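You operate a simulated robot arm through the tools that you are given. There is no shell and no other tool. Be economical: measure what you need, move in short steps, check, and stop when the job is done.

You are at the controls of a simulated two-armed robot. One attempt, no reset.

TASK
Put the yellow pad on the right half of the grey work bench away on the holder end of the wash bench. Put the small yellow pad on the grey sheet on the left half of the grey work bench. Take the orange round mould and put it on the blue rubber slab. Take the green round mould and put it on the rubber end of the press bench. Put the small beaker that says "30 ml" from the right half of the grey work bench on the grey cover plate and the small beaker that says "50 ml" on the mould row on the press bench. Take the steel mould from the right half of the grey work bench and leave it on the bare side of the blue-marked table. Put the blue jar on the right half of the grey work bench. Put the black cup from the left half of the grey work bench on the green disc. Press the blue fan button to switch it on. Fetch the black square tray and set it on the shelf under the grey work bench. Open the lid of the vacuum box. Any order will do. Set down upright: small beaker, blue jar, black cup.

Only the result counts: the job must be done as asked and must still hold three seconds after the hand-in. Knocking over, shifting, dropping, spilling or breaking anything else fails it. A push-on lid holds only when it is set on centred and level and pressed home; a screw cap is set on level and turned clockwise until tight. Flat cloth is picked up by pressing the open fingertips on it (5 to 10 N) and closing them slowly along it; thin cloth reads only 2 to 8 mm in the jaws.

THE ROBOT
Two 7-joint arms with two-finger parallel grippers on one trunk, on a base that drives. Base frame: it is fixed to the floor where the robot stands at the start and does not move with it; the origin is under the middle of the robot, x ahead of it, y to its left, z up; the surface under the hand at the start is at about z = 0.85. Lengths are in m, angles in degrees, forces in N, time in s.
The left shoulder is at the start at [0.07, 0.13, 1.187], the right one opposite. With the tool pointing down near the work surface each hand reaches from about 0.2 to 0.52 m from the robot's upright axis, wherever it stands, measured 20 degrees to its own side. Places, roughly: bare side of the blue-marked table [-1.6, -0.4, 0.8]; black cup (5x5x5 cm) [1, -1, 0.9]; black square tray (8x8x3 cm) [0.7, -1.2, 0.9]; blue fan button [1, -1.2, 0.9]; blue jar [1, -0.75, 1]; blue rubber slab (16x16x2 cm) [3.1, -1.7, 0.8]; green disc (6x6x1 cm) [2.9, -1.8, 0.8]; green round mould [1, -0.5, 0.75]; grey cover plate (19x19x2 cm) [0.6, 0, 0.9]; grey sheet (15x21x1 cm) [0.5, -0.6, 0.9]; holder end of the wash bench [-8.4, 1.5, 0.8]; lid of the vacuum box [0.9, -0.6, 0.9]; mould row on the press bench [3.5, -1.4, 0.8]; orange round mould [1, -0.5, 0.75]; right half of the grey work bench [0.8, 0.2, 0.8]; rubber end of the press bench [3, -1.9, 0.8]; shelf under the grey work bench [0.7, -0.3, 0.2]; small beaker [0.5, 0.5, 1]; small yellow pad (5x8x4 cm) [0.7, -0.4, 0.9]; steel mould [0.5, 0.25, 0.75]; yellow pad (7x10x4 cm) [0.5, -0.1, 0.9]. Payload 1.57 kg a hand.
The TCP of each hand is the grasp point between the finger pads, 0.03 m short of the fingertips. In the tool frame z runs along the fingers and y along their closing line. Largest opening 0.08 m; finger width 0.017, thickness 0.012; the body of the gripper, 0.04 by 0.082 m, starts 0.08 m behind the TCP.
Orientation is that of the tool frame in the base frame, as a unit quaternion [x, y, z, w]. With the fingers straight down and closing along the base's y, the tool's x points along the base's -x, its y along +y and its z along -z.

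THE INTERFACE
- The arms move only by the tool nudge_tool. It takes "left_targets", "right_targets" or both (then of equal length, played together; a hand with none holds still); each is a list of rows, each a list of 7 numbers: the shift along the base's x, y, z in m, then the turn, a rotation vector about the base's x, y, z in degrees, then the opening, from 0 (shut) to 1 (fully open). In form: [[x, y, z, rx, ry, rz, jaw], ...]. A call has 1 to 20 rows; each row shifts and turns the commanded pose from where the row before left it. Each row takes 0.2 s and may step no farther than 0.05 m and 8.6 degrees from the row before; otherwise, or with a gripper value out of range, the whole call is refused. A pose out of reach is approached as far as the arm can. The call stops where the force on the tool passes 40 N (or 10 N more than at its start, if that is more) or the arm is blocked; 0.2 s more then pass. Each finger travels about 0.108 m/s and halts on what it meets, pressing with about 26 N; the grip force reading is that of the motor and also rises with nothing between the fingers. The clock runs only during rows and for 0.2 s after the last one: add rows that do not move to give the fingers time. It gives the time, the measured TCP pose, the force on the tool (base axes), the opening and the grip force at its end, in the units of the frame above (readings bear some noise), with the torque about the TCP (base axes, N m) and any sound that the robot's microphone picked up.
- Cameras (640 x 400 px; columns grow to the right, rows downward): "scene" is now at [0.121, 0.0145, 1.3903]; the picture's right is [0.18, -0.98, 0.00], its down [-0.79, -0.14, -0.60] and it looks along [0.59, 0.11, -0.80] (base axes); focal length 223 px, centre (320, 200). "left" rides on the left gripper at [0.072, 0.007, -0.122] in its tool frame; the picture's right is [-0.09, 1.00, 0.00], its down [-0.84, -0.08, -0.54] and it looks along [-0.54, -0.05, 0.84] (tool axes); focal length 238 px, centre (320, 200). "right" rides on the right gripper at [0.072, -0.007, -0.122] in its tool frame; the picture's right is [0.09, 1.00, 0.00], its down [-0.84, 0.08, -0.54] and it looks along [-0.54, 0.05, 0.84] (tool axes); focal length 238 px, centre (320, 200). There is no depth. A picture from a camera that has moved, and an enlarged one, comes with that camera's place and axes in the base frame and with its lens.
- get_image(camera): a new picture of that camera. It takes no simulated time.
- raise_lower(by): slides the trunk up (or, below 0, down) by that many m; the arms and the scene camera ride with it, the base frame stays. It gives what a move gives, with no picture.
- steer(legs): drives the robot by 1 to 6 legs, each [ahead, left, turn to the left] in m, m and degrees, along the robot's own axes; the way and the turn of a leg run together, so that a leg with both is an arc; at most 1.5 m and 180 degrees a leg. The arms and the cameras ride along, it lands a little off, and it stops where it bumps. It gives what a move gives.
- turn_head(pan, tilt): turns the head with the scene camera to pan (to the left, within 86 degrees either way) and tilt (down, from -29 to 69), counted from straight ahead of the robot. It gives what a move gives.
- enlarge(camera, box): a new picture of the part [left, top, right, bottom] of that camera's present view, enlarged. It takes no simulated time.
- close_job(): hands the job in; it is judged then, once.

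Work in short steps. Places have to be worked out from the pictures, the camera data and where the tool is seen: move nearer, look again, correct. Check each grasp and each placing, and mend what went wrong. You have 546 turns and 334 pictures in all, those below and enlarged ones among them. Open the grippers and draw the arms clear of the work before you hand the job in, unless the task says otherwise; then end with one line.

The tools are called after "Call:" as name(argument=value, ...) on one line, values as JSON. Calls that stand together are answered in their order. nudge_tool: Moves the arms, as the interface text tells. Its arguments: {"type":"object","properties":{"left_targets":{"type":"array","items":{"type":"array","items":{"type":"number"}}},"right_targets":{"type":"array","items":{"type":"array","items":{"type":"number"}}}},"required":[]} The other tools are called the same way: raise_lower (by) slides the trunk up or down; steer (legs) drives the base; turn_head (pan, tilt) turns the head that bears the scene camera; get_image (camera) takes a picture; enlarge (camera, box) takes an enlarged picture of a part of a camera's view; close_job () hands the job in.

At the start:

```text
time: 0.0
left_tool_pos: [0.2993, 0.1987, 1.1584]
left_ee_rot: [-0.001, 1.0, 0.0, 0.0]
left_ft_force: [0.1, -0.3, 0.0]
left_wrist_torque: [0.01, -0.01, 0.0]
left_opening: 0.0799
left_finger_force: 0.0
right_tool_pos: [0.4337, -0.1333, 1.1122]
right_ee_rot: [0.0, 1.0, -0.001, 0.0]
right_ft_force: [0.2, 0.1, 0.1]
right_wrist_torque: [0.0, 0.03, 0.01]
right_opening: 0.0798
right_finger_force: 0.0
trunk travel left (down, up): [-0.825, 0.115]
robot x, y, heading: [0.0007, 0.0015, -0.4]
head pan, tilt: [10.1, 53.3]
```

scene: 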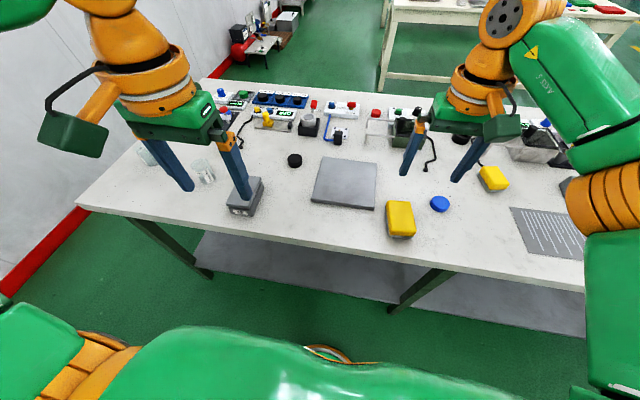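
right: 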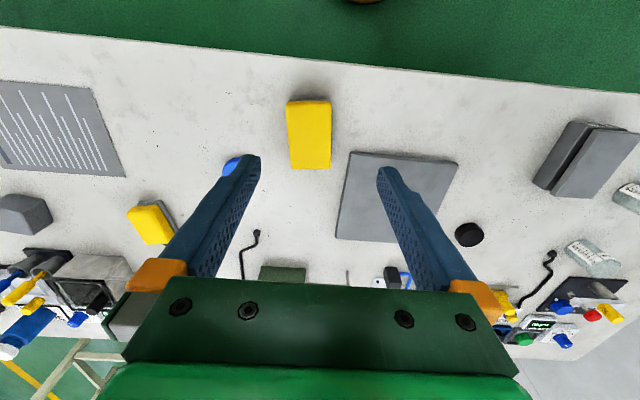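
left: 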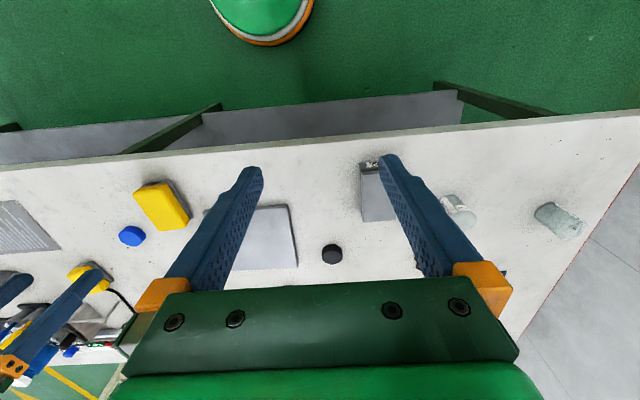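

I'll first survey the scene. The start pictures show the bench; I'll enlarge the scene view in parts.

Call:
enlarge(camera="scene", box=[120, 60, 380, 240])

Call:
enlarge(camera="scene", box=[340, 60, 600, 260])

```text
2.22 times, centred on (250, 150) of scene
camera zoom: at [0.121, 0.0145, 1.3903], right [0.18, -0.98, 0.0], down [-0.79, -0.14, -0.6], along [0.59, 0.11, -0.8], focal length 496 px, centre (476, 311)
```

zoom: 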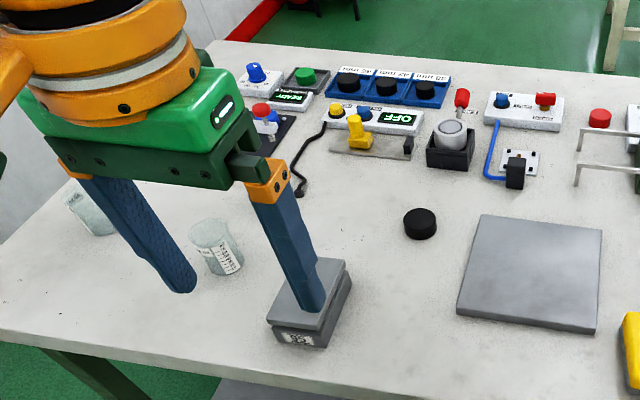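

```text
2.00 times, centred on (470, 160) of scene
camera zoom: at [0.121, 0.0145, 1.3903], right [0.18, -0.98, 0.0], down [-0.79, -0.14, -0.6], along [0.59, 0.11, -0.8], focal length 446 px, centre (20, 280)
```

zoom: 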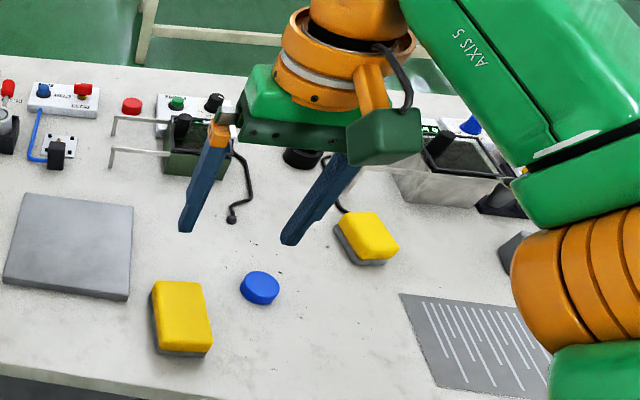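

I'll move the head to see the rest of the bench and the surroundings.

Call:
turn_head(pan=-50, tilt=35)

Call:
get_image(camera="scene")

Call:
turn_head(pan=0, tilt=20)

Call:
get_image(camera="scene")

```text
time: 1.3
left_tool_pos: [0.3, 0.1984, 1.1593]
left_ee_rot: [0.0, 1.0, 0.0, 0.001]
left_ft_force: [-0.6, 0.0, -1.1]
left_wrist_torque: [0.03, 0.0, -0.01]
left_opening: 0.0799
left_finger_force: 0.1
right_tool_pos: [0.4348, -0.1344, 1.1124]
right_ee_rot: [-0.001, 1.0, 0.0, -0.001]
right_ft_force: [0.1, -0.7, 0.4]
right_wrist_torque: [0.0, 0.04, -0.03]
right_opening: 0.08
right_finger_force: 0.2
trunk travel left (down, up): [-0.825, 0.115]
robot x, y, heading: [0.0026, 0.0023, 0.1]
head pan, tilt: [-50.0, 35.0]
```

```text
328 pictures are left
camera scene: at [0.105, -0.0658, 1.4164], right [-0.77, -0.64, 0.0], down [-0.37, 0.44, -0.82], along [0.53, -0.63, -0.57], focal length 223 px, centre (320, 200)
```

scene: 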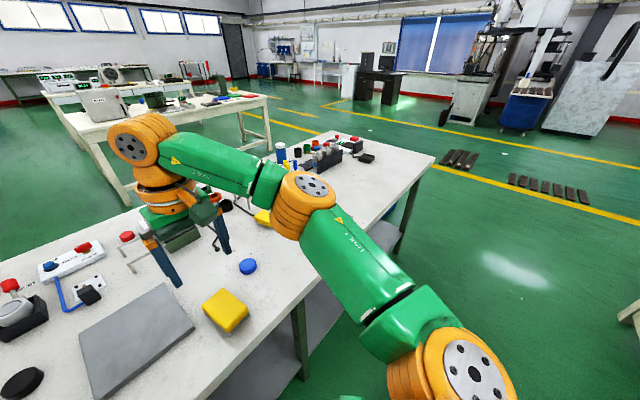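

```text
time: 2.5
left_tool_pos: [0.3003, 0.1989, 1.1596]
left_ee_rot: [-0.001, 1.0, 0.001, 0.0]
left_ft_force: [-0.2, 0.3, -0.3]
left_wrist_torque: [-0.05, -0.01, -0.01]
left_opening: 0.0797
left_finger_force: 0.0
right_tool_pos: [0.435, -0.1333, 1.1112]
right_ee_rot: [0.0, 1.0, 0.0, -0.001]
right_ft_force: [0.8, 0.6, -0.9]
right_wrist_torque: [-0.02, 0.02, 0.0]
right_opening: 0.08
right_finger_force: 0.1
trunk travel left (down, up): [-0.825, 0.115]
robot x, y, heading: [0.0008, 0.0007, -0.0]
head pan, tilt: [0.0, 20.0]
```

```text
327 pictures are left
camera scene: at [0.1414, 0.0014, 1.4402], right [0.0, -1.0, 0.0], down [-0.34, 0.0, -0.94], along [0.94, 0.0, -0.34], focal length 223 px, centre (320, 200)
```

scene: 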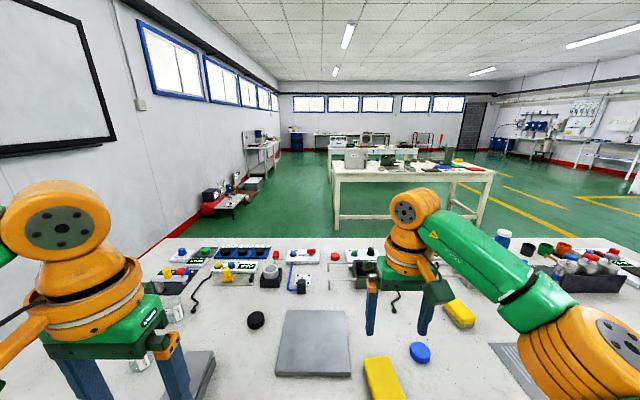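

I'll drive right along the bench to view the left half up close.

Call:
steer(legs=[[0, -0.8, 0]])

Call:
turn_head(pan=-10, tilt=45)

Call:
get_image(camera="scene")

```text
time: 6.7
left_tool_pos: [0.2979, -0.5958, 1.1584]
left_ee_rot: [0.007, 1.0, -0.001, 0.001]
left_ft_force: [0.5, 0.5, 0.1]
left_wrist_torque: [-0.02, 0.0, 0.02]
left_opening: 0.08
left_finger_force: 0.0
right_tool_pos: [0.427, -0.9293, 1.1112]
right_ee_rot: [0.007, 1.0, 0.0, -0.001]
right_ft_force: [-0.3, -0.3, 0.5]
right_wrist_torque: [0.01, 0.03, 0.0]
right_opening: 0.0803
right_finger_force: 0.0
trunk travel left (down, up): [-0.825, 0.115]
robot x, y, heading: [-0.0021, -0.7921, -0.6]
head pan, tilt: [0.0, 20.0]
```

```text
time: 7.6
left_tool_pos: [0.2971, -0.5952, 1.1587]
left_ee_rot: [0.006, 1.0, 0.0, 0.0]
left_ft_force: [-0.2, 0.0, 0.4]
left_wrist_torque: [0.0, 0.01, 0.01]
left_opening: 0.0803
left_finger_force: 0.0
right_tool_pos: [0.4269, -0.9296, 1.1124]
right_ee_rot: [0.008, 1.0, 0.0, 0.0]
right_ft_force: [0.8, 0.5, -1.0]
right_wrist_torque: [0.02, -0.01, 0.03]
right_opening: 0.08
right_finger_force: 0.1
trunk travel left (down, up): [-0.825, 0.115]
robot x, y, heading: [-0.0075, -0.7859, -0.9]
head pan, tilt: [-10.0, 45.0]
```

```text
326 pictures are left
camera scene: at [0.1226, -0.8043, 1.4017], right [-0.19, -0.98, 0.0], down [-0.69, 0.13, -0.71], along [0.7, -0.13, -0.71], focal length 223 px, centre (320, 200)
```

scene: 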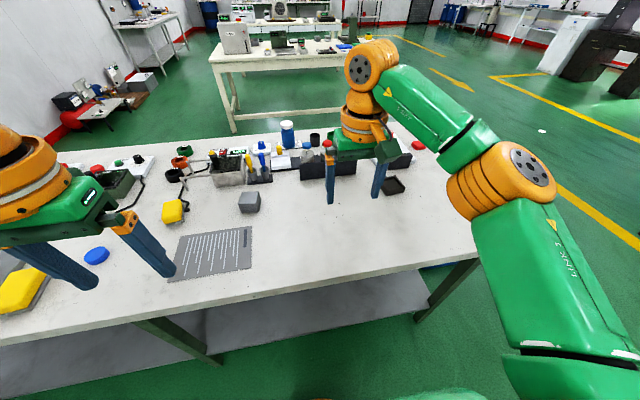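

Call:
enlarge(camera="scene", box=[80, 110, 260, 230])

Call:
enlarge(camera="scene", box=[240, 100, 440, 220])

```text
3.33 times, centred on (170, 170) of scene
camera zoom: at [0.1226, -0.8043, 1.4017], right [-0.19, -0.98, 0.0], down [-0.69, 0.13, -0.71], along [0.7, -0.13, -0.71], focal length 744 px, centre (820, 300)
```

zoom: 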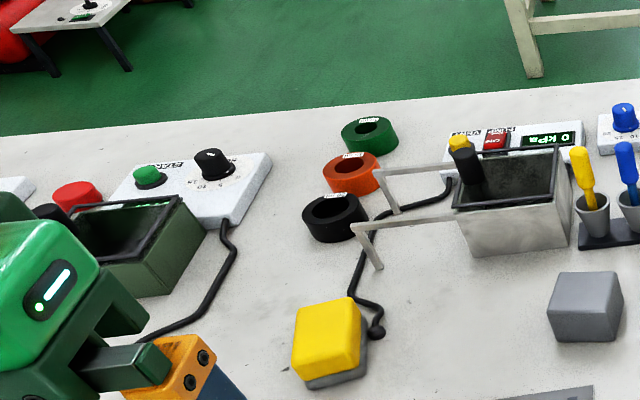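

```text
3.20 times, centred on (340, 160) of scene
camera zoom: at [0.1226, -0.8043, 1.4017], right [-0.19, -0.98, 0.0], down [-0.69, 0.13, -0.71], along [0.7, -0.13, -0.71], focal length 714 px, centre (256, 328)
```

zoom: 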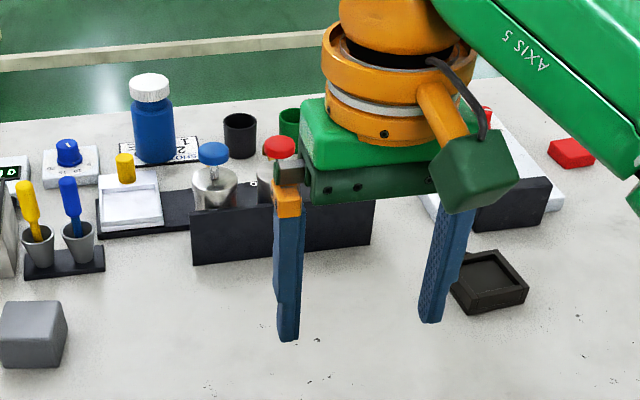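

I'll shift toward the tray and try how near the bench the base can go, then look with the right hand camera.

Call:
steer(legs=[[0, -0.2, 0.9], [0.1, 0, 0]])

Call:
get_image(camera="right")

Call:
turn_head(pan=0, tilt=69)

Call:
get_image(camera="scene")

```text
time: 10.0
left_tool_pos: [0.3897, -0.7954, 1.1599]
left_ee_rot: [0.0, 1.0, 0.0, 0.003]
left_ft_force: [-0.6, -0.8, -0.5]
left_wrist_torque: [0.02, -0.07, 0.02]
left_opening: 0.0797
left_finger_force: 0.1
right_tool_pos: [0.5244, -1.1274, 1.1139]
right_ee_rot: [-0.001, 1.0, 0.0, 0.001]
right_ft_force: [0.4, -0.6, -1.7]
right_wrist_torque: [0.02, -0.05, 0.02]
right_opening: 0.08
right_finger_force: 0.1
trunk travel left (down, up): [-0.825, 0.115]
robot x, y, heading: [0.0944, -0.9925, 0.1]
head pan, tilt: [-10.0, 45.0]
```

```text
323 pictures are left
camera right: at [0.4507, -1.1342, 1.2351], right [-0.09, 1.0, 0.0], down [0.83, 0.08, 0.55], along [0.54, 0.05, -0.84], focal length 238 px, centre (320, 200)
```

right: 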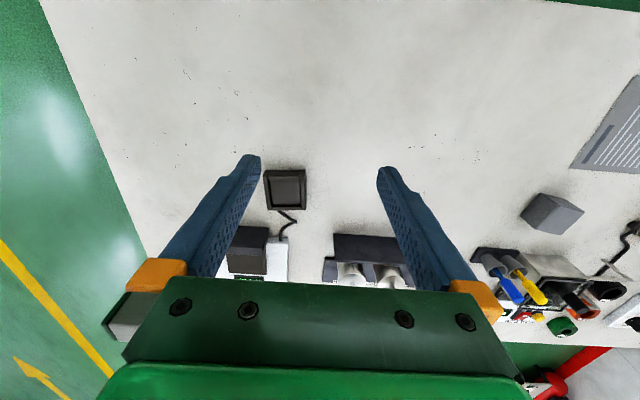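

```text
time: 10.9
left_tool_pos: [0.3954, -0.796, 1.1589]
left_ee_rot: [-0.001, 1.0, 0.0, 0.0]
left_ft_force: [1.3, 0.0, -0.3]
left_wrist_torque: [0.0, 0.03, 0.03]
left_opening: 0.0799
left_finger_force: 0.0
right_tool_pos: [0.5313, -1.1269, 1.1127]
right_ee_rot: [-0.001, 1.0, 0.0, -0.001]
right_ft_force: [1.1, 0.4, 0.0]
right_wrist_torque: [-0.02, 0.03, 0.01]
right_opening: 0.08
right_finger_force: 0.0
trunk travel left (down, up): [-0.825, 0.115]
robot x, y, heading: [0.0964, -0.9918, 0.0]
head pan, tilt: [0.0, 68.8]
```

```text
322 pictures are left
camera scene: at [0.2, -0.9924, 1.3727], right [0.0, -1.0, 0.0], down [-0.93, 0.0, -0.36], along [0.36, 0.0, -0.93], focal length 223 px, centre (320, 200)
```

scene: 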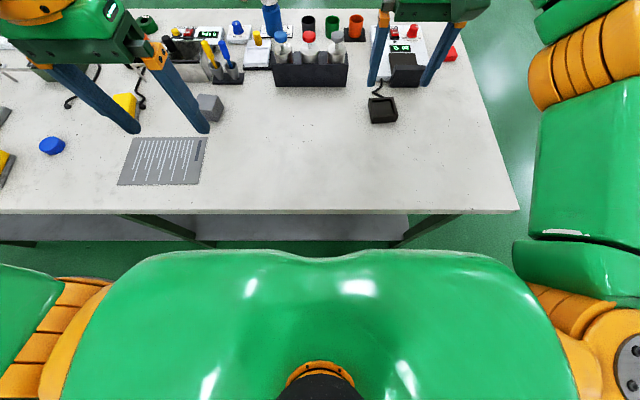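

Call:
enlarge(camera="scene", box=[340, 0, 480, 140])

Call:
enlarge(camera="right", box=[200, 150, 420, 290])

```text
2.86 times, centred on (410, 70) of scene
camera zoom: at [0.2, -0.9924, 1.3727], right [0.0, -1.0, 0.0], down [-0.93, 0.0, -0.36], along [0.36, 0.0, -0.93], focal length 638 px, centre (63, 571)
```

zoom: 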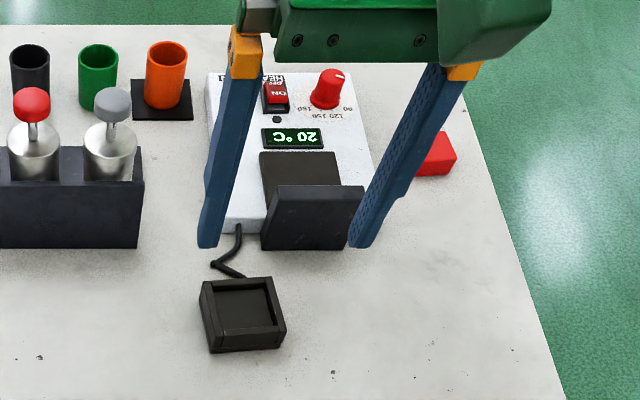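

```text
2.86 times, centred on (310, 220) of right
camera zoom: at [0.4564, -1.1342, 1.2333], right [-0.09, 1.0, 0.0], down [0.84, 0.08, 0.54], along [0.54, 0.05, -0.84], focal length 681 px, centre (349, 143)
```

zoom: 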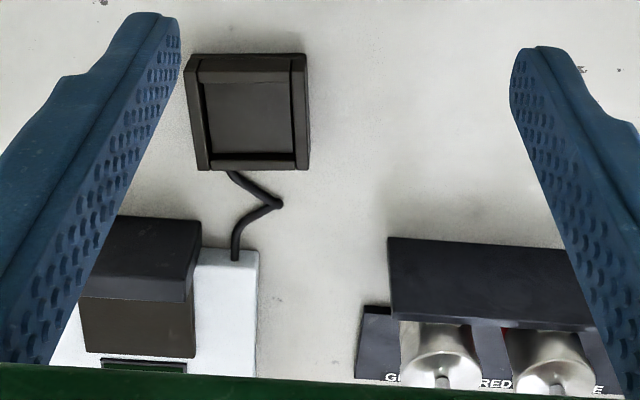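

I'll creep forward another 0.1 m to bring the tray into reach.

Call:
steer(legs=[[0.1, 0, 0]])

Call:
get_image(camera="right")

```text
time: 12.0
left_tool_pos: [0.4921, -0.7963, 1.1603]
left_ee_rot: [-0.001, 1.0, 0.0, 0.003]
left_ft_force: [-0.8, 0.5, 0.1]
left_wrist_torque: [0.0, -0.05, -0.01]
left_opening: 0.0801
left_finger_force: 0.0
right_tool_pos: [0.6259, -1.1264, 1.1142]
right_ee_rot: [0.0, 1.0, 0.0, 0.002]
right_ft_force: [0.5, -0.3, -0.1]
right_wrist_torque: [-0.01, -0.04, 0.0]
right_opening: 0.0801
right_finger_force: 0.1
trunk travel left (down, up): [-0.825, 0.115]
robot x, y, heading: [0.1975, -0.9921, 0.2]
head pan, tilt: [0.0, 68.8]
```

```text
319 pictures are left
camera right: at [0.5523, -1.134, 1.2352], right [-0.09, 1.0, 0.0], down [0.83, 0.08, 0.55], along [0.54, 0.05, -0.84], focal length 238 px, centre (320, 200)
```

right: 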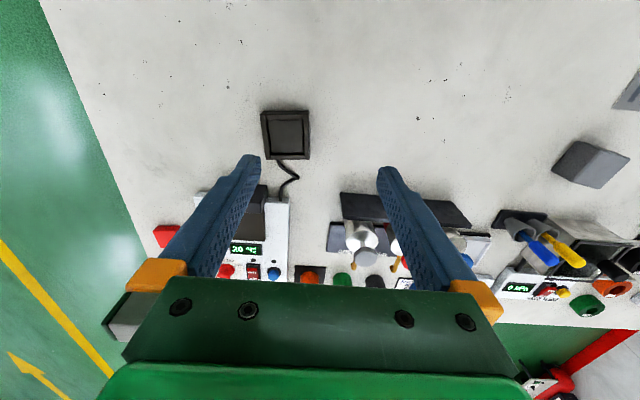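

The tray is at about (0.669,-1.175); I'll grip its +y wall from above, closing along y with 5° yaw.

Call:
nudge_tool(right_targets=[[0.02, -0.01, -0.04, 0, 0, 5, 0.5], [0.021, -0.009, -0.045, 0, 0, 0, 0.5], [0, 0, -0.045, 0, 0, 0, 0.5], [0, 0, -0.035, 0, 0, 0, 0.5], [0, 0, 0, 0, 0, 0, 0.5]])

Call:
get_image(camera="right")

```text
refused: row 2 steps farther than a row can; nothing moved
```

```text
318 pictures are left
camera right: at [0.5523, -1.134, 1.2352], right [-0.09, 1.0, 0.0], down [0.83, 0.08, 0.55], along [0.54, 0.05, -0.84], focal length 238 px, centre (320, 200)
```

right: 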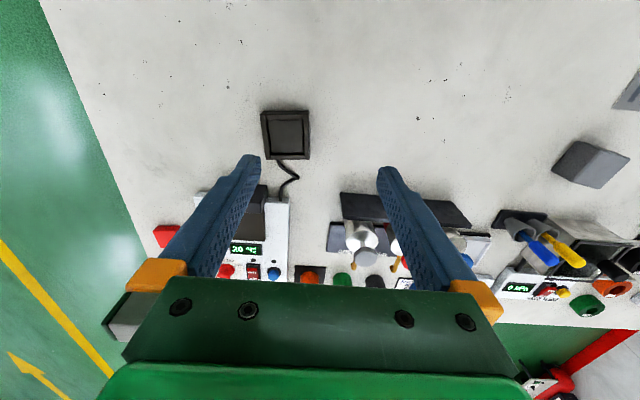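

That step was over the 0.05 m limit; I'll use smaller rows.

Call:
nudge_tool(right_targets=[[0.014, -0.007, -0.04, 0, 0, 5, 0.5], [0.014, -0.006, -0.04, 0, 0, 0, 0.5], [0.013, -0.006, -0.04, 0, 0, 0, 0.5], [0, 0, -0.04, 0, 0, 0, 0.5], [0, 0, 0, 0, 0, 0, 0.5]])

Call:
get_image(camera="right")

```text
time: 13.2
left_tool_pos: [0.4946, -0.7958, 1.1586]
left_ee_rot: [-0.001, 1.0, 0.001, 0.0]
left_ft_force: [-1.3, -0.6, -0.4]
left_wrist_torque: [0.01, -0.01, 0.01]
left_opening: 0.0797
left_finger_force: 0.0
right_tool_pos: [0.6703, -1.1441, 0.9555]
right_ee_rot: [-0.045, 0.999, 0.0, -0.001]
right_ft_force: [-0.7, 0.4, 0.6]
right_wrist_torque: [-0.01, 0.01, 0.03]
right_opening: 0.0399
right_finger_force: 0.1
trunk travel left (down, up): [-0.825, 0.115]
robot x, y, heading: [0.1946, -0.9928, -0.0]
head pan, tilt: [0.0, 68.8]
```

```text
317 pictures are left
camera right: at [0.5976, -1.1571, 1.0754], right [-0.18, 0.98, 0.0], down [0.83, 0.15, 0.54], along [0.53, 0.1, -0.84], focal length 238 px, centre (320, 200)
```

right: 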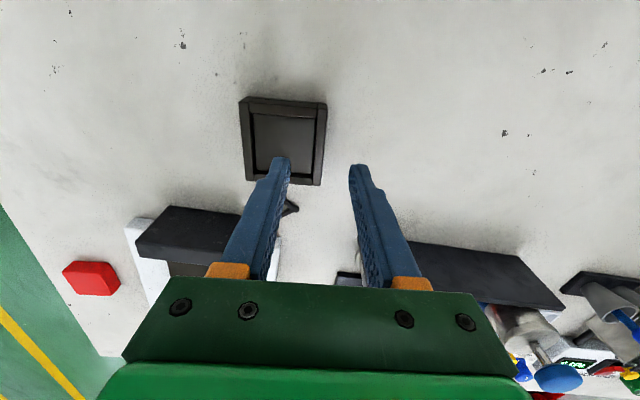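

The wall midline is right beneath the finger gap; I'll descend and close.

Call:
nudge_tool(right_targets=[[-0.003, -0.001, -0.03, 0, 0, 1.5, 0.5], [0, 0, -0.033, 0, 0, 0, 0.5], [0, 0, 0, 0, 0, 0, 0.2], [0, 0, 0, 0, 0, 0, 0], [0, 0, 0, 0, 0, 0, 0]])

Call:
get_image(camera="right")

```text
time: 13.8
left_tool_pos: [0.4917, -0.7947, 1.1593]
left_ee_rot: [-0.001, 1.0, -0.002, 0.003]
left_ft_force: [-0.1, -0.2, -0.8]
left_wrist_torque: [-0.01, -0.04, -0.01]
left_opening: 0.0801
left_finger_force: 0.0
right_tool_pos: [0.6651, -1.1451, 0.8994]
right_ee_rot: [-0.056, 0.998, -0.001, 0.004]
right_ft_force: [-0.5, 0.5, -0.3]
right_wrist_torque: [0.06, -0.03, -0.03]
right_opening: 0.0161
right_finger_force: 0.0
trunk travel left (down, up): [-0.825, 0.115]
robot x, y, heading: [0.1923, -0.9924, 0.0]
head pan, tilt: [0.0, 68.8]
stopped in row 3 (right hand): the force on the tool passed its limit at 59 N (the readings are from after the stop); the commanded pose is now the measured one
```

```text
316 pictures are left
camera right: at [0.5923, -1.1603, 1.0202], right [-0.2, 0.98, 0.0], down [0.82, 0.17, 0.55], along [0.54, 0.11, -0.84], focal length 238 px, centre (320, 200)
```

right: 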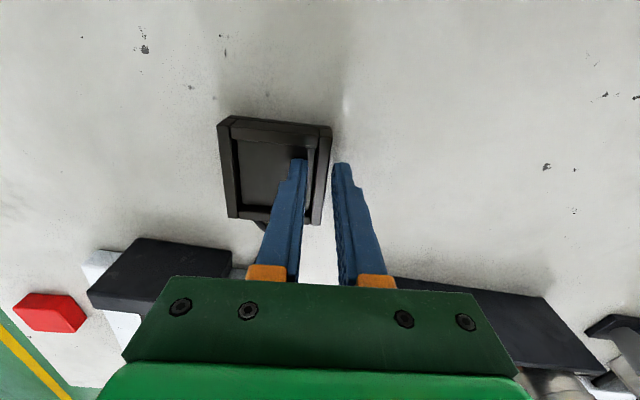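

The inside fingertip touched the tray's floor; I'll close here at z 0.897.

Call:
nudge_tool(right_targets=[[0, 0, -0.002, 0, 0, 0, 0], [0, 0, 0, 0, 0, 0, 0], [0, 0, 0, 0, 0, 0, 0]])

Call:
nudge_tool(right_targets=[[0, 0, 0.03, 0, 0, 0, 0], [0, 0, 0.03, 0, 0, 0, 0]])

Call:
get_image(camera="right")

```text
time: 14.7
left_tool_pos: [0.4936, -0.7943, 1.1596]
left_ee_rot: [-0.001, 1.0, -0.001, 0.002]
left_ft_force: [0.1, -0.6, -0.1]
left_wrist_torque: [0.0, 0.0, 0.02]
left_opening: 0.0802
left_finger_force: 0.1
right_tool_pos: [0.6671, -1.1462, 0.898]
right_ee_rot: [-0.058, 0.998, -0.001, 0.004]
right_ft_force: [7.5, -1.1, 25.9]
right_wrist_torque: [-0.06, -0.34, -0.02]
right_opening: 0.008
right_finger_force: 26.2
trunk travel left (down, up): [-0.825, 0.115]
robot x, y, heading: [0.1971, -0.996, -0.1]
head pan, tilt: [0.0, 68.8]
```

```text
time: 15.2
left_tool_pos: [0.4937, -0.7955, 1.159]
left_ee_rot: [-0.002, 1.0, 0.0, 0.001]
left_ft_force: [0.1, -0.3, 0.3]
left_wrist_torque: [-0.02, -0.03, 0.04]
left_opening: 0.0803
left_finger_force: 0.0
right_tool_pos: [0.6655, -1.1458, 0.9568]
right_ee_rot: [-0.058, 0.998, -0.001, 0.001]
right_ft_force: [-0.1, 0.0, -2.1]
right_wrist_torque: [0.06, 0.05, -0.01]
right_opening: 0.0079
right_finger_force: 26.1
trunk travel left (down, up): [-0.825, 0.115]
robot x, y, heading: [0.2002, -0.9928, 0.0]
head pan, tilt: [0.0, 68.8]
```

```text
315 pictures are left
camera right: at [0.5932, -1.1608, 1.0777], right [-0.21, 0.98, 0.0], down [0.82, 0.17, 0.54], along [0.53, 0.11, -0.84], focal length 238 px, centre (320, 200)
```

right: 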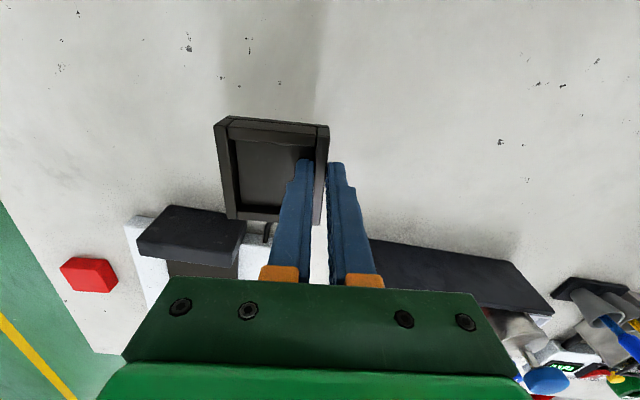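

Tray is held. I'll raise it a bit and back away from the bench before lowering the trunk.

Call:
nudge_tool(right_targets=[[-0.02, 0, 0.04, 0, 0, 0, 0], [-0.03, 0, 0.03, 0, 0, 0, 0], [-0.04, 0, 0, 0, 0, 0, 0]])

Call:
steer(legs=[[-0.42, 0, 0], [0, 0.07, 0]])

Call:
raise_lower(by=-0.6)

Call:
turn_head(pan=0, tilt=25)

Call:
get_image(camera="scene")

```text
time: 16.1
left_tool_pos: [0.4952, -0.7966, 1.1585]
left_ee_rot: [0.0, 1.0, -0.001, 0.001]
left_ft_force: [-0.1, -0.1, -0.3]
left_wrist_torque: [0.01, -0.02, 0.0]
left_opening: 0.0801
left_finger_force: 0.1
right_tool_pos: [0.5777, -1.1467, 1.0255]
right_ee_rot: [-0.056, 0.998, 0.0, 0.001]
right_ft_force: [-0.7, 0.4, -2.6]
right_wrist_torque: [0.08, 0.0, 0.0]
right_opening: 0.008
right_finger_force: 26.0
trunk travel left (down, up): [-0.825, 0.115]
robot x, y, heading: [0.1925, -0.9953, 0.0]
head pan, tilt: [0.0, 68.8]
```

```text
time: 19.2
left_tool_pos: [0.0863, -0.7327, 1.1587]
left_ee_rot: [0.0, 1.0, 0.004, 0.0]
left_ft_force: [0.5, -1.0, -0.1]
left_wrist_torque: [0.07, 0.04, 0.01]
left_opening: 0.0802
left_finger_force: 0.1
right_tool_pos: [0.166, -1.0826, 1.0243]
right_ee_rot: [-0.056, 0.998, 0.002, 0.001]
right_ft_force: [-0.6, -1.2, -2.4]
right_wrist_torque: [0.13, 0.03, -0.01]
right_opening: 0.0081
right_finger_force: 26.4
trunk travel left (down, up): [-0.825, 0.115]
robot x, y, heading: [-0.2172, -0.9238, -0.2]
head pan, tilt: [0.0, 68.8]
```

```text
refused: -0.6 is not a number from -0.4 to 0.4
```

```text
time: 20.3
left_tool_pos: [0.0842, -0.727, 1.16]
left_ee_rot: [0.001, 1.0, 0.0, 0.0]
left_ft_force: [-0.4, 0.0, 0.9]
left_wrist_torque: [0.04, -0.03, 0.0]
left_opening: 0.0802
left_finger_force: 0.1
right_tool_pos: [0.1663, -1.0768, 1.0259]
right_ee_rot: [-0.056, 0.998, 0.0, 0.001]
right_ft_force: [-0.5, 0.6, -2.4]
right_wrist_torque: [0.05, 0.0, 0.0]
right_opening: 0.0081
right_finger_force: 26.2
trunk travel left (down, up): [-0.825, 0.115]
robot x, y, heading: [-0.2144, -0.9235, -0.1]
head pan, tilt: [0.0, 25.0]
```

```text
314 pictures are left
camera scene: at [-0.0743, -0.9233, 1.432], right [0.0, -1.0, 0.0], down [-0.42, 0.0, -0.91], along [0.91, 0.0, -0.42], focal length 223 px, centre (320, 200)
```

scene: 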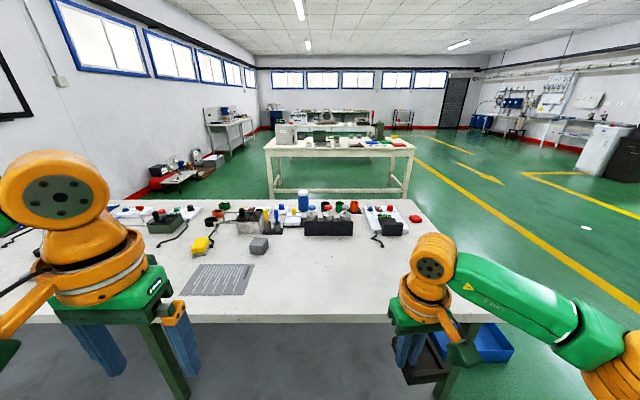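

I'll lower the trunk in two steps and look under the bench.

Call:
raise_lower(by=-0.4)

Call:
raise_lower(by=-0.22)

Call:
get_image(camera="scene")

```text
time: 24.2
left_tool_pos: [0.0849, -0.7263, 0.7582]
left_ee_rot: [0.0, 1.0, 0.0, 0.0]
left_ft_force: [-0.7, -0.2, -0.3]
left_wrist_torque: [-0.02, -0.03, -0.01]
left_opening: 0.0798
left_finger_force: 0.1
right_tool_pos: [0.1658, -1.0768, 0.6256]
right_ee_rot: [-0.056, 0.998, -0.002, 0.001]
right_ft_force: [-0.5, -0.1, -1.7]
right_wrist_torque: [0.07, 0.04, -0.01]
right_opening: 0.0083
right_finger_force: 25.5
trunk travel left (down, up): [-0.425, 0.515]
robot x, y, heading: [-0.2175, -0.9231, -0.0]
head pan, tilt: [0.0, 25.0]
```

```text
time: 26.5
left_tool_pos: [0.0859, -0.7261, 0.5387]
left_ee_rot: [0.0, 1.0, 0.0, 0.0]
left_ft_force: [-0.3, -0.2, -0.2]
left_wrist_torque: [0.01, -0.01, 0.02]
left_opening: 0.08
left_finger_force: 0.2
right_tool_pos: [0.1661, -1.077, 0.4067]
right_ee_rot: [-0.057, 0.998, -0.001, 0.001]
right_ft_force: [-0.1, -0.4, -2.8]
right_wrist_torque: [0.06, 0.04, 0.0]
right_opening: 0.0081
right_finger_force: 25.7
trunk travel left (down, up): [-0.205, 0.735]
robot x, y, heading: [-0.2164, -0.922, -0.1]
head pan, tilt: [0.0, 25.0]
```

```text
313 pictures are left
camera scene: at [-0.0747, -0.9227, 0.8121], right [0.0, -1.0, 0.0], down [-0.42, 0.0, -0.91], along [0.91, 0.0, -0.42], focal length 223 px, centre (320, 200)
```

scene: 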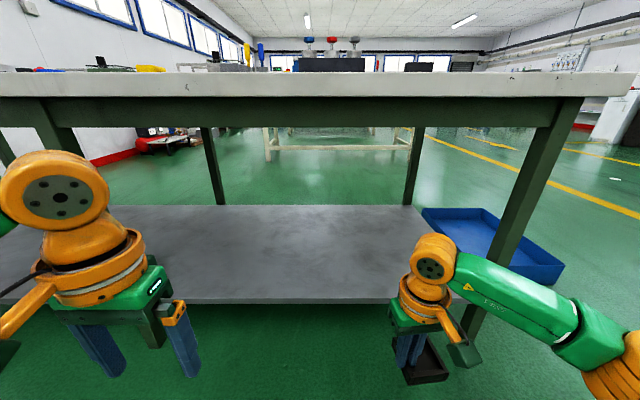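

Shelf front edge is near x 0.42, z≈0.24; legs near y -0.41 and -1.45. I'll shift left 0.1 and go ahead 0.21, then extend the right arm in over the shelf.

Call:
steer(legs=[[0, 0.1, 0], [0.21, 0, 0]])

Call:
nudge_tool(right_targets=[[0.04, 0, 0, 0, 0, 0, 0], [0.04, 0, 0, 0, 0, 0, 0], [0.03, 0, 0, 0, 0, 0, 0], [0.03, 0, 0, 0, 0, 0, 0]])

Call:
get_image(camera="scene")

Call:
get_image(camera="right")

```text
time: 28.9
left_tool_pos: [0.3029, -0.6295, 0.5387]
left_ee_rot: [0.002, 1.0, 0.0, 0.0]
left_ft_force: [0.6, -1.1, 0.3]
left_wrist_torque: [0.03, 0.0, 0.03]
left_opening: 0.0802
left_finger_force: 0.0
right_tool_pos: [0.3813, -0.9795, 0.4054]
right_ee_rot: [-0.054, 0.999, -0.001, 0.001]
right_ft_force: [0.1, 0.1, -2.4]
right_wrist_torque: [0.04, 0.03, 0.03]
right_opening: 0.0084
right_finger_force: 25.8
trunk travel left (down, up): [-0.205, 0.735]
robot x, y, heading: [0.0008, -0.8262, -0.3]
head pan, tilt: [0.0, 25.0]
```

```text
time: 29.9
left_tool_pos: [0.3029, -0.6292, 0.5382]
left_ee_rot: [0.003, 1.0, 0.0, 0.0]
left_ft_force: [-0.3, -0.1, -0.4]
left_wrist_torque: [-0.01, 0.0, 0.03]
left_opening: 0.08
left_finger_force: 0.0
right_tool_pos: [0.4904, -0.9784, 0.4056]
right_ee_rot: [-0.055, 0.998, -0.001, 0.002]
right_ft_force: [0.0, 0.1, -2.5]
right_wrist_torque: [0.1, 0.01, -0.01]
right_opening: 0.0083
right_finger_force: 25.7
right hand out of reach, approached as far as the arm can: row 4
trunk travel left (down, up): [-0.205, 0.735]
robot x, y, heading: [0.0031, -0.8244, -0.3]
head pan, tilt: [0.0, 25.0]
```

```text
312 pictures are left
camera scene: at [0.1422, -0.8244, 0.8121], right [-0.01, -1.0, 0.0], down [-0.42, 0.0, -0.91], along [0.91, -0.01, -0.42], focal length 223 px, centre (320, 200)
```

scene: 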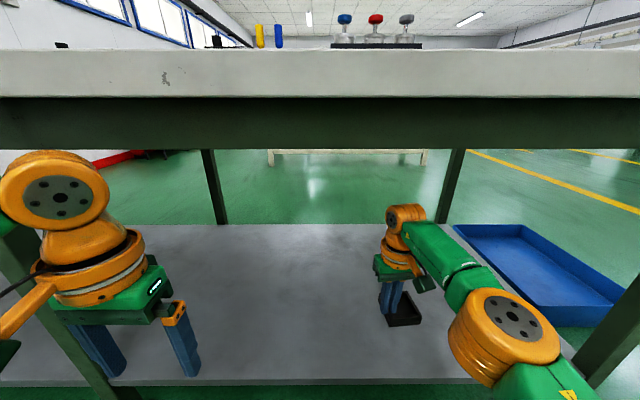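

```text
311 pictures are left
camera right: at [0.4165, -0.9935, 0.526], right [-0.2, 0.98, 0.0], down [0.82, 0.17, 0.55], along [0.53, 0.11, -0.84], focal length 238 px, centre (320, 200)
```

right: 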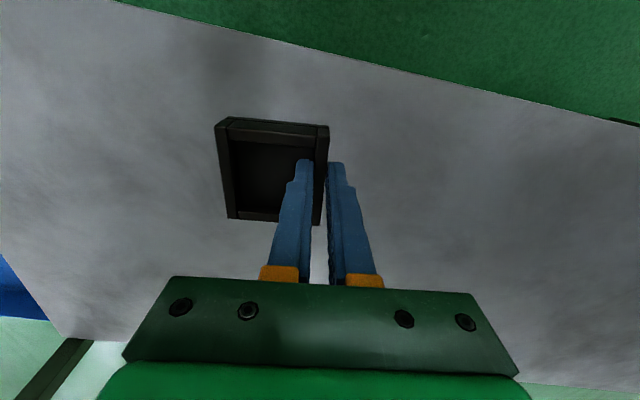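

The tray is over the shelf, just inside its front edge; I'll advance 0.06 more and then lower it gently.

Call:
steer(legs=[[0.06, 0, 0]])

Call:
nudge_tool(right_targets=[[0, 0, -0.04, 0, 0, 0, 0], [0, 0, -0.03, 0, 0, 0, 0], [0, 0, -0.02, 0, 0, 0, 0], [0, 0, -0.01, 0, 0, 0, 0]])

```text
time: 30.9
left_tool_pos: [0.3628, -0.6293, 0.5397]
left_ee_rot: [0.002, 1.0, -0.001, 0.0]
left_ft_force: [-0.7, -0.6, -0.4]
left_wrist_torque: [0.01, 0.0, 0.01]
left_opening: 0.0799
left_finger_force: 0.0
right_tool_pos: [0.5502, -0.9787, 0.4061]
right_ee_rot: [-0.054, 0.999, -0.001, 0.002]
right_ft_force: [0.5, 1.0, -2.0]
right_wrist_torque: [0.09, 0.03, 0.0]
right_opening: 0.0083
right_finger_force: 25.9
trunk travel left (down, up): [-0.205, 0.735]
robot x, y, heading: [0.0606, -0.8245, -0.3]
head pan, tilt: [0.0, 25.0]
```

```text
time: 31.9
left_tool_pos: [0.3626, -0.6297, 0.5391]
left_ee_rot: [0.001, 1.0, -0.001, 0.0]
left_ft_force: [-0.4, 0.7, 0.2]
left_wrist_torque: [0.0, 0.02, 0.0]
left_opening: 0.0801
left_finger_force: 0.0
right_tool_pos: [0.5502, -0.9788, 0.3053]
right_ee_rot: [-0.055, 0.998, -0.001, 0.003]
right_ft_force: [-0.3, -0.3, -2.7]
right_wrist_torque: [0.08, 0.01, 0.01]
right_opening: 0.0082
right_finger_force: 25.6
trunk travel left (down, up): [-0.205, 0.735]
robot x, y, heading: [0.0604, -0.8247, -0.5]
head pan, tilt: [0.0, 25.0]
```

Call:
nudge_tool(right_targets=[[0, 0, -0.006, 0, 0, 0, 0], [0, 0, -0.005, 0, 0, 0, 0], [0, 0, -0.004, 0, 0, 0, 0]])

Call:
get_image(camera="right")

```text
time: 32.7
left_tool_pos: [0.3609, -0.6287, 0.5389]
left_ee_rot: [0.002, 1.0, -0.001, 0.002]
left_ft_force: [0.0, -0.4, 0.2]
left_wrist_torque: [0.0, 0.0, 0.0]
left_opening: 0.08
left_finger_force: 0.1
right_tool_pos: [0.5478, -0.9788, 0.2946]
right_ee_rot: [-0.054, 0.999, -0.001, 0.005]
right_ft_force: [6.6, -1.7, 17.0]
right_wrist_torque: [-0.09, 0.17, 0.05]
right_opening: 0.0077
right_finger_force: 26.1
trunk travel left (down, up): [-0.205, 0.735]
robot x, y, heading: [0.063, -0.8256, -0.4]
head pan, tilt: [0.0, 25.0]
```

```text
310 pictures are left
camera right: at [0.4738, -0.9932, 0.4139], right [-0.2, 0.98, -0.01], down [0.82, 0.17, 0.55], along [0.54, 0.11, -0.83], focal length 238 px, centre (320, 200)
```

right: 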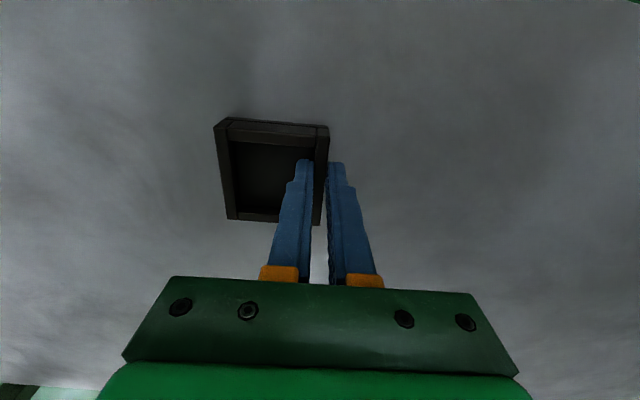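

Contact with the shelf (17 N). I'll raise a hair, open and lift out.

Call:
nudge_tool(right_targets=[[0, 0, 0.002, 0, 0, 0, 0], [0, 0, 0, 0, 0, 0, 0.25], [0, 0, 0, 0, 0, 0, 0.35], [0, 0, 0.03, 0, 0, 0, 0.35], [0, 0, 0.04, 0, 0, 0, 0.35], [0, 0, 0.04, 0, 0, 0, 0.35]])

Call:
get_image(camera="right")

```text
time: 34.1
left_tool_pos: [0.3628, -0.6278, 0.5389]
left_ee_rot: [0.002, 1.0, 0.0, 0.001]
left_ft_force: [-0.5, 0.2, 0.2]
left_wrist_torque: [0.01, 0.0, 0.02]
left_opening: 0.0798
left_finger_force: 0.1
right_tool_pos: [0.5473, -0.9801, 0.4035]
right_ee_rot: [-0.053, 0.999, -0.001, 0.001]
right_ft_force: [-0.2, 0.6, -0.3]
right_wrist_torque: [0.0, 0.01, 0.01]
right_opening: 0.0279
right_finger_force: 0.0
trunk travel left (down, up): [-0.205, 0.735]
robot x, y, heading: [0.0611, -0.8253, -0.3]
head pan, tilt: [0.0, 25.0]
```

```text
309 pictures are left
camera right: at [0.4755, -0.9943, 0.5237], right [-0.2, 0.98, 0.0], down [0.82, 0.17, 0.54], along [0.53, 0.11, -0.84], focal length 238 px, centre (320, 200)
```

right: 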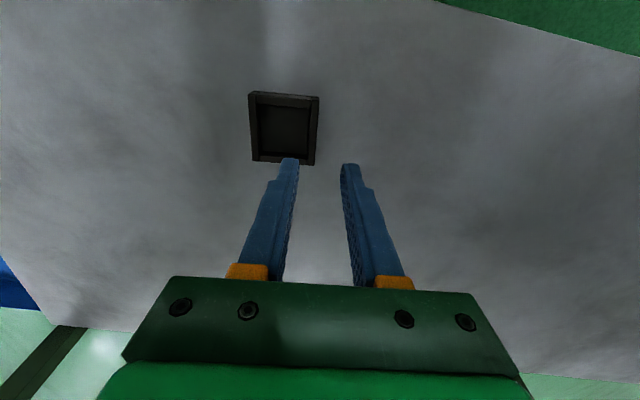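

Tray placed. I'll retract, back out, and raise the trunk, then go for the small yellow pad with the left hand.

Call:
nudge_tool(right_targets=[[-0.04, 0, 0, 0, 0, 0, 1], [-0.04, 0, 0, 0, 0, 0, 1], [-0.04, 0, 0, 0, 0, 0, 1]])

Call:
steer(legs=[[-0.28, 0, 0.3]])

Call:
raise_lower(by=0.4)

Call:
raise_lower(by=0.25)

Call:
turn_head(pan=15, tilt=45)

Call:
steer(legs=[[0, 0.22, 0], [0.25, 0, 0]])

Call:
get_image(camera="scene")

```text
time: 34.9
left_tool_pos: [0.3624, -0.6289, 0.538]
left_ee_rot: [0.002, 1.0, 0.0, 0.001]
left_ft_force: [-1.0, -0.6, 0.6]
left_wrist_torque: [-0.02, 0.0, 0.01]
left_opening: 0.08
left_finger_force: 0.1
right_tool_pos: [0.4291, -0.9801, 0.4023]
right_ee_rot: [-0.052, 0.999, -0.001, 0.002]
right_ft_force: [0.2, 1.3, 0.1]
right_wrist_torque: [-0.03, -0.02, 0.03]
right_opening: 0.0801
right_finger_force: 0.1
trunk travel left (down, up): [-0.205, 0.735]
robot x, y, heading: [0.0638, -0.8275, -0.4]
head pan, tilt: [0.0, 25.0]
```

```text
time: 36.8
left_tool_pos: [0.0892, -0.6266, 0.5392]
left_ee_rot: [-0.002, 1.0, 0.0, 0.001]
left_ft_force: [-0.3, 0.0, 0.2]
left_wrist_torque: [0.03, -0.01, 0.01]
left_opening: 0.08
left_finger_force: 0.1
right_tool_pos: [0.1583, -0.9748, 0.4029]
right_ee_rot: [-0.057, 0.998, -0.001, 0.002]
right_ft_force: [0.6, -0.8, -0.3]
right_wrist_torque: [0.0, 0.02, -0.01]
right_opening: 0.0803
right_finger_force: 0.0
trunk travel left (down, up): [-0.205, 0.735]
robot x, y, heading: [-0.21, -0.8244, -0.3]
head pan, tilt: [0.0, 25.0]
```

```text
time: 40.6
left_tool_pos: [0.0886, -0.6278, 0.9385]
left_ee_rot: [0.0, 1.0, 0.0, 0.001]
left_ft_force: [-0.1, -0.5, -0.5]
left_wrist_torque: [0.01, -0.03, 0.02]
left_opening: 0.0804
left_finger_force: 0.1
right_tool_pos: [0.1579, -0.9752, 0.8027]
right_ee_rot: [-0.056, 0.998, -0.001, 0.001]
right_ft_force: [0.1, -0.5, 0.5]
right_wrist_torque: [-0.02, 0.03, -0.03]
right_opening: 0.0802
right_finger_force: 0.1
trunk travel left (down, up): [-0.605, 0.335]
robot x, y, heading: [-0.2107, -0.8245, -0.1]
head pan, tilt: [0.0, 25.0]
```

```text
time: 43.2
left_tool_pos: [0.0897, -0.6268, 1.189]
left_ee_rot: [-0.001, 1.0, 0.001, 0.001]
left_ft_force: [-0.2, -0.4, 0.0]
left_wrist_torque: [-0.01, 0.0, 0.02]
left_opening: 0.0799
left_finger_force: 0.0
right_tool_pos: [0.1575, -0.976, 1.053]
right_ee_rot: [-0.057, 0.998, 0.0, 0.002]
right_ft_force: [-0.4, -0.3, 0.1]
right_wrist_torque: [-0.05, -0.01, -0.02]
right_opening: 0.0798
right_finger_force: 0.1
trunk travel left (down, up): [-0.855, 0.085]
robot x, y, heading: [-0.2048, -0.8248, -0.1]
head pan, tilt: [0.0, 25.0]
```

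```text
time: 44.0
left_tool_pos: [0.0891, -0.626, 1.1879]
left_ee_rot: [-0.001, 1.0, 0.001, 0.001]
left_ft_force: [-0.7, -0.6, -0.7]
left_wrist_torque: [0.02, 0.02, -0.02]
left_opening: 0.0799
left_finger_force: 0.0
right_tool_pos: [0.1572, -0.9763, 1.0531]
right_ee_rot: [-0.057, 0.998, -0.001, 0.002]
right_ft_force: [0.0, -0.1, 0.1]
right_wrist_torque: [0.01, 0.03, 0.02]
right_opening: 0.08
right_finger_force: 0.2
trunk travel left (down, up): [-0.855, 0.085]
robot x, y, heading: [-0.2138, -0.8193, 0.1]
head pan, tilt: [15.0, 45.0]
```

```text
time: 47.1
left_tool_pos: [0.3361, -0.4092, 1.1898]
left_ee_rot: [-0.001, 1.0, 0.0, 0.002]
left_ft_force: [0.1, -0.8, -0.7]
left_wrist_torque: [-0.02, -0.06, 0.03]
left_opening: 0.08
left_finger_force: 0.0
right_tool_pos: [0.4061, -0.7572, 1.0535]
right_ee_rot: [-0.058, 0.998, -0.001, 0.003]
right_ft_force: [0.3, -0.1, -0.4]
right_wrist_torque: [-0.02, -0.01, 0.02]
right_opening: 0.0802
right_finger_force: 0.1
trunk travel left (down, up): [-0.855, 0.085]
robot x, y, heading: [0.0407, -0.6029, 0.1]
head pan, tilt: [15.0, 45.0]
```

```text
308 pictures are left
camera scene: at [0.1635, -0.5842, 1.4319], right [0.26, -0.97, 0.0], down [-0.68, -0.18, -0.71], along [0.68, 0.18, -0.71], focal length 223 px, centre (320, 200)
```

scene: 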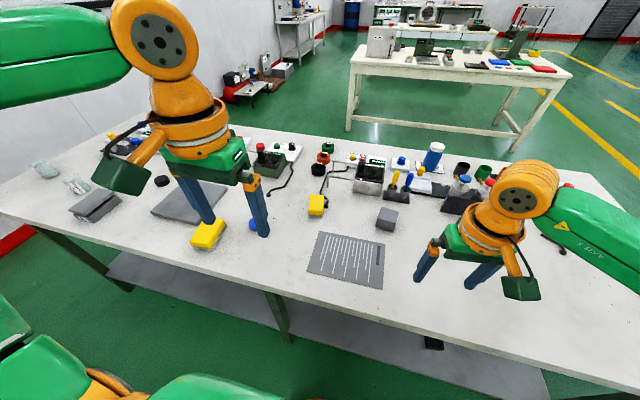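

Pad at ≈(0.67,-0.44), sheet centre ≈(0.50,-0.575). Advance 0.15 and look with the left camera over the pad.

Call:
steer(legs=[[0.15, 0, 0]])

Call:
nudge_tool(left_targets=[[0.04, -0.005, -0.02, 0, 0, 0, 1], [0.04, -0.005, -0.025, 0, 0, 0, 1], [0.04, -0.005, -0.025, 0, 0, 0, 1], [0.03, 0, -0.03, 0, 0, 0, 1]])

Call:
get_image(camera="left")

```text
time: 48.5
left_tool_pos: [0.4895, -0.4088, 1.1898]
left_ee_rot: [-0.001, 1.0, -0.001, 0.002]
left_ft_force: [0.0, 0.7, -0.3]
left_wrist_torque: [0.01, 0.0, -0.04]
left_opening: 0.0798
left_finger_force: 0.0
right_tool_pos: [0.557, -0.7569, 1.0539]
right_ee_rot: [-0.056, 0.998, 0.0, 0.003]
right_ft_force: [0.7, 0.3, -0.7]
right_wrist_torque: [0.03, -0.04, -0.01]
right_opening: 0.0798
right_finger_force: 0.1
trunk travel left (down, up): [-0.855, 0.085]
robot x, y, heading: [0.1887, -0.6059, 0.1]
head pan, tilt: [15.0, 45.0]
```

```text
time: 49.5
left_tool_pos: [0.6254, -0.4141, 1.0873]
left_ee_rot: [-0.002, 1.0, -0.001, 0.001]
left_ft_force: [0.7, -0.3, -0.2]
left_wrist_torque: [0.01, 0.0, -0.03]
left_opening: 0.0801
left_finger_force: 0.1
left hand out of reach, approached as far as the arm can: row 4
right_tool_pos: [0.5612, -0.758, 1.054]
right_ee_rot: [-0.057, 0.998, -0.001, 0.001]
right_ft_force: [0.4, 0.1, -0.2]
right_wrist_torque: [0.03, -0.01, -0.03]
right_opening: 0.0802
right_finger_force: 0.1
trunk travel left (down, up): [-0.855, 0.085]
robot x, y, heading: [0.1975, -0.6048, -0.1]
head pan, tilt: [15.0, 45.0]
```

```text
307 pictures are left
camera left: at [0.5519, -0.4084, 1.2087], right [0.09, 1.0, 0.0], down [0.84, -0.07, 0.54], along [0.54, -0.05, -0.84], focal length 238 px, centre (320, 200)
```

left: 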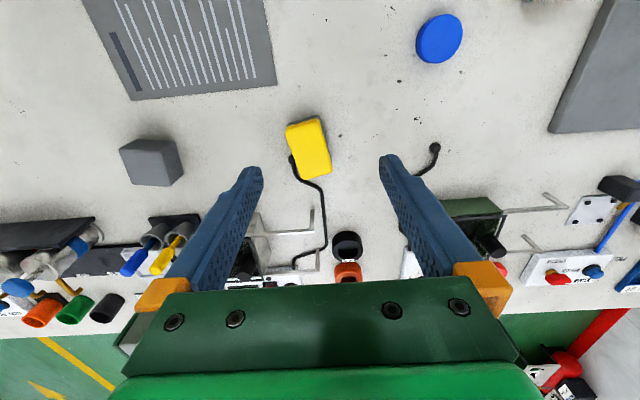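

Pad centre ≈(0.669,-0.435), yaw ≈+8°, a cable end lies near its far left edge; I'll grip its near half at x≈0.655. First lower above it.

Call:
nudge_tool(left_targets=[[0, -0.005, -0.045, 0, 0, 4, 0.95], [0.01, -0.008, -0.045, 0, 0, 4, 0.95], [0.006, -0.01, -0.04, 0, 0, 0, 0.95], [0, 0, 0, 0, 0, 0, 0.95]])

Call:
get_image(camera="left")

```text
time: 50.5
left_tool_pos: [0.5999, -0.4121, 0.9769]
left_ee_rot: [-0.071, 0.997, 0.0, 0.003]
left_ft_force: [-0.6, -1.1, 0.4]
left_wrist_torque: [0.0, -0.01, -0.04]
left_opening: 0.0759
left_finger_force: 0.1
left hand out of reach, approached as far as the arm can: row 1, 2, 3
right_tool_pos: [0.5598, -0.7577, 1.0516]
right_ee_rot: [-0.057, 0.998, -0.001, 0.002]
right_ft_force: [0.7, 0.5, -0.2]
right_wrist_torque: [-0.03, -0.01, 0.02]
right_opening: 0.08
right_finger_force: 0.0
trunk travel left (down, up): [-0.855, 0.085]
robot x, y, heading: [0.1886, -0.6101, 0.2]
head pan, tilt: [15.0, 45.0]
```

```text
306 pictures are left
camera left: at [0.5263, -0.4162, 1.099], right [-0.05, 1.0, 0.0], down [0.84, 0.04, 0.54], along [0.54, 0.03, -0.84], focal length 238 px, centre (320, 200)
```

left: 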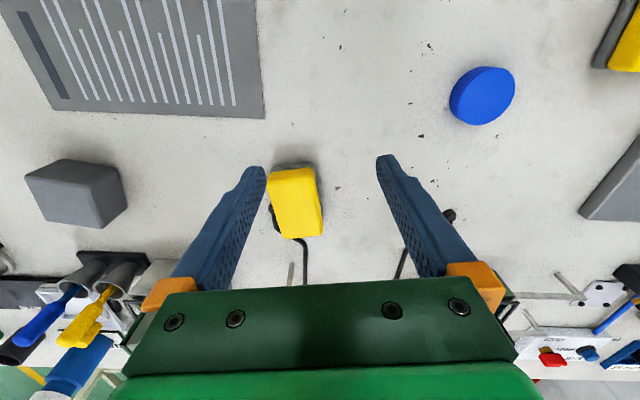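

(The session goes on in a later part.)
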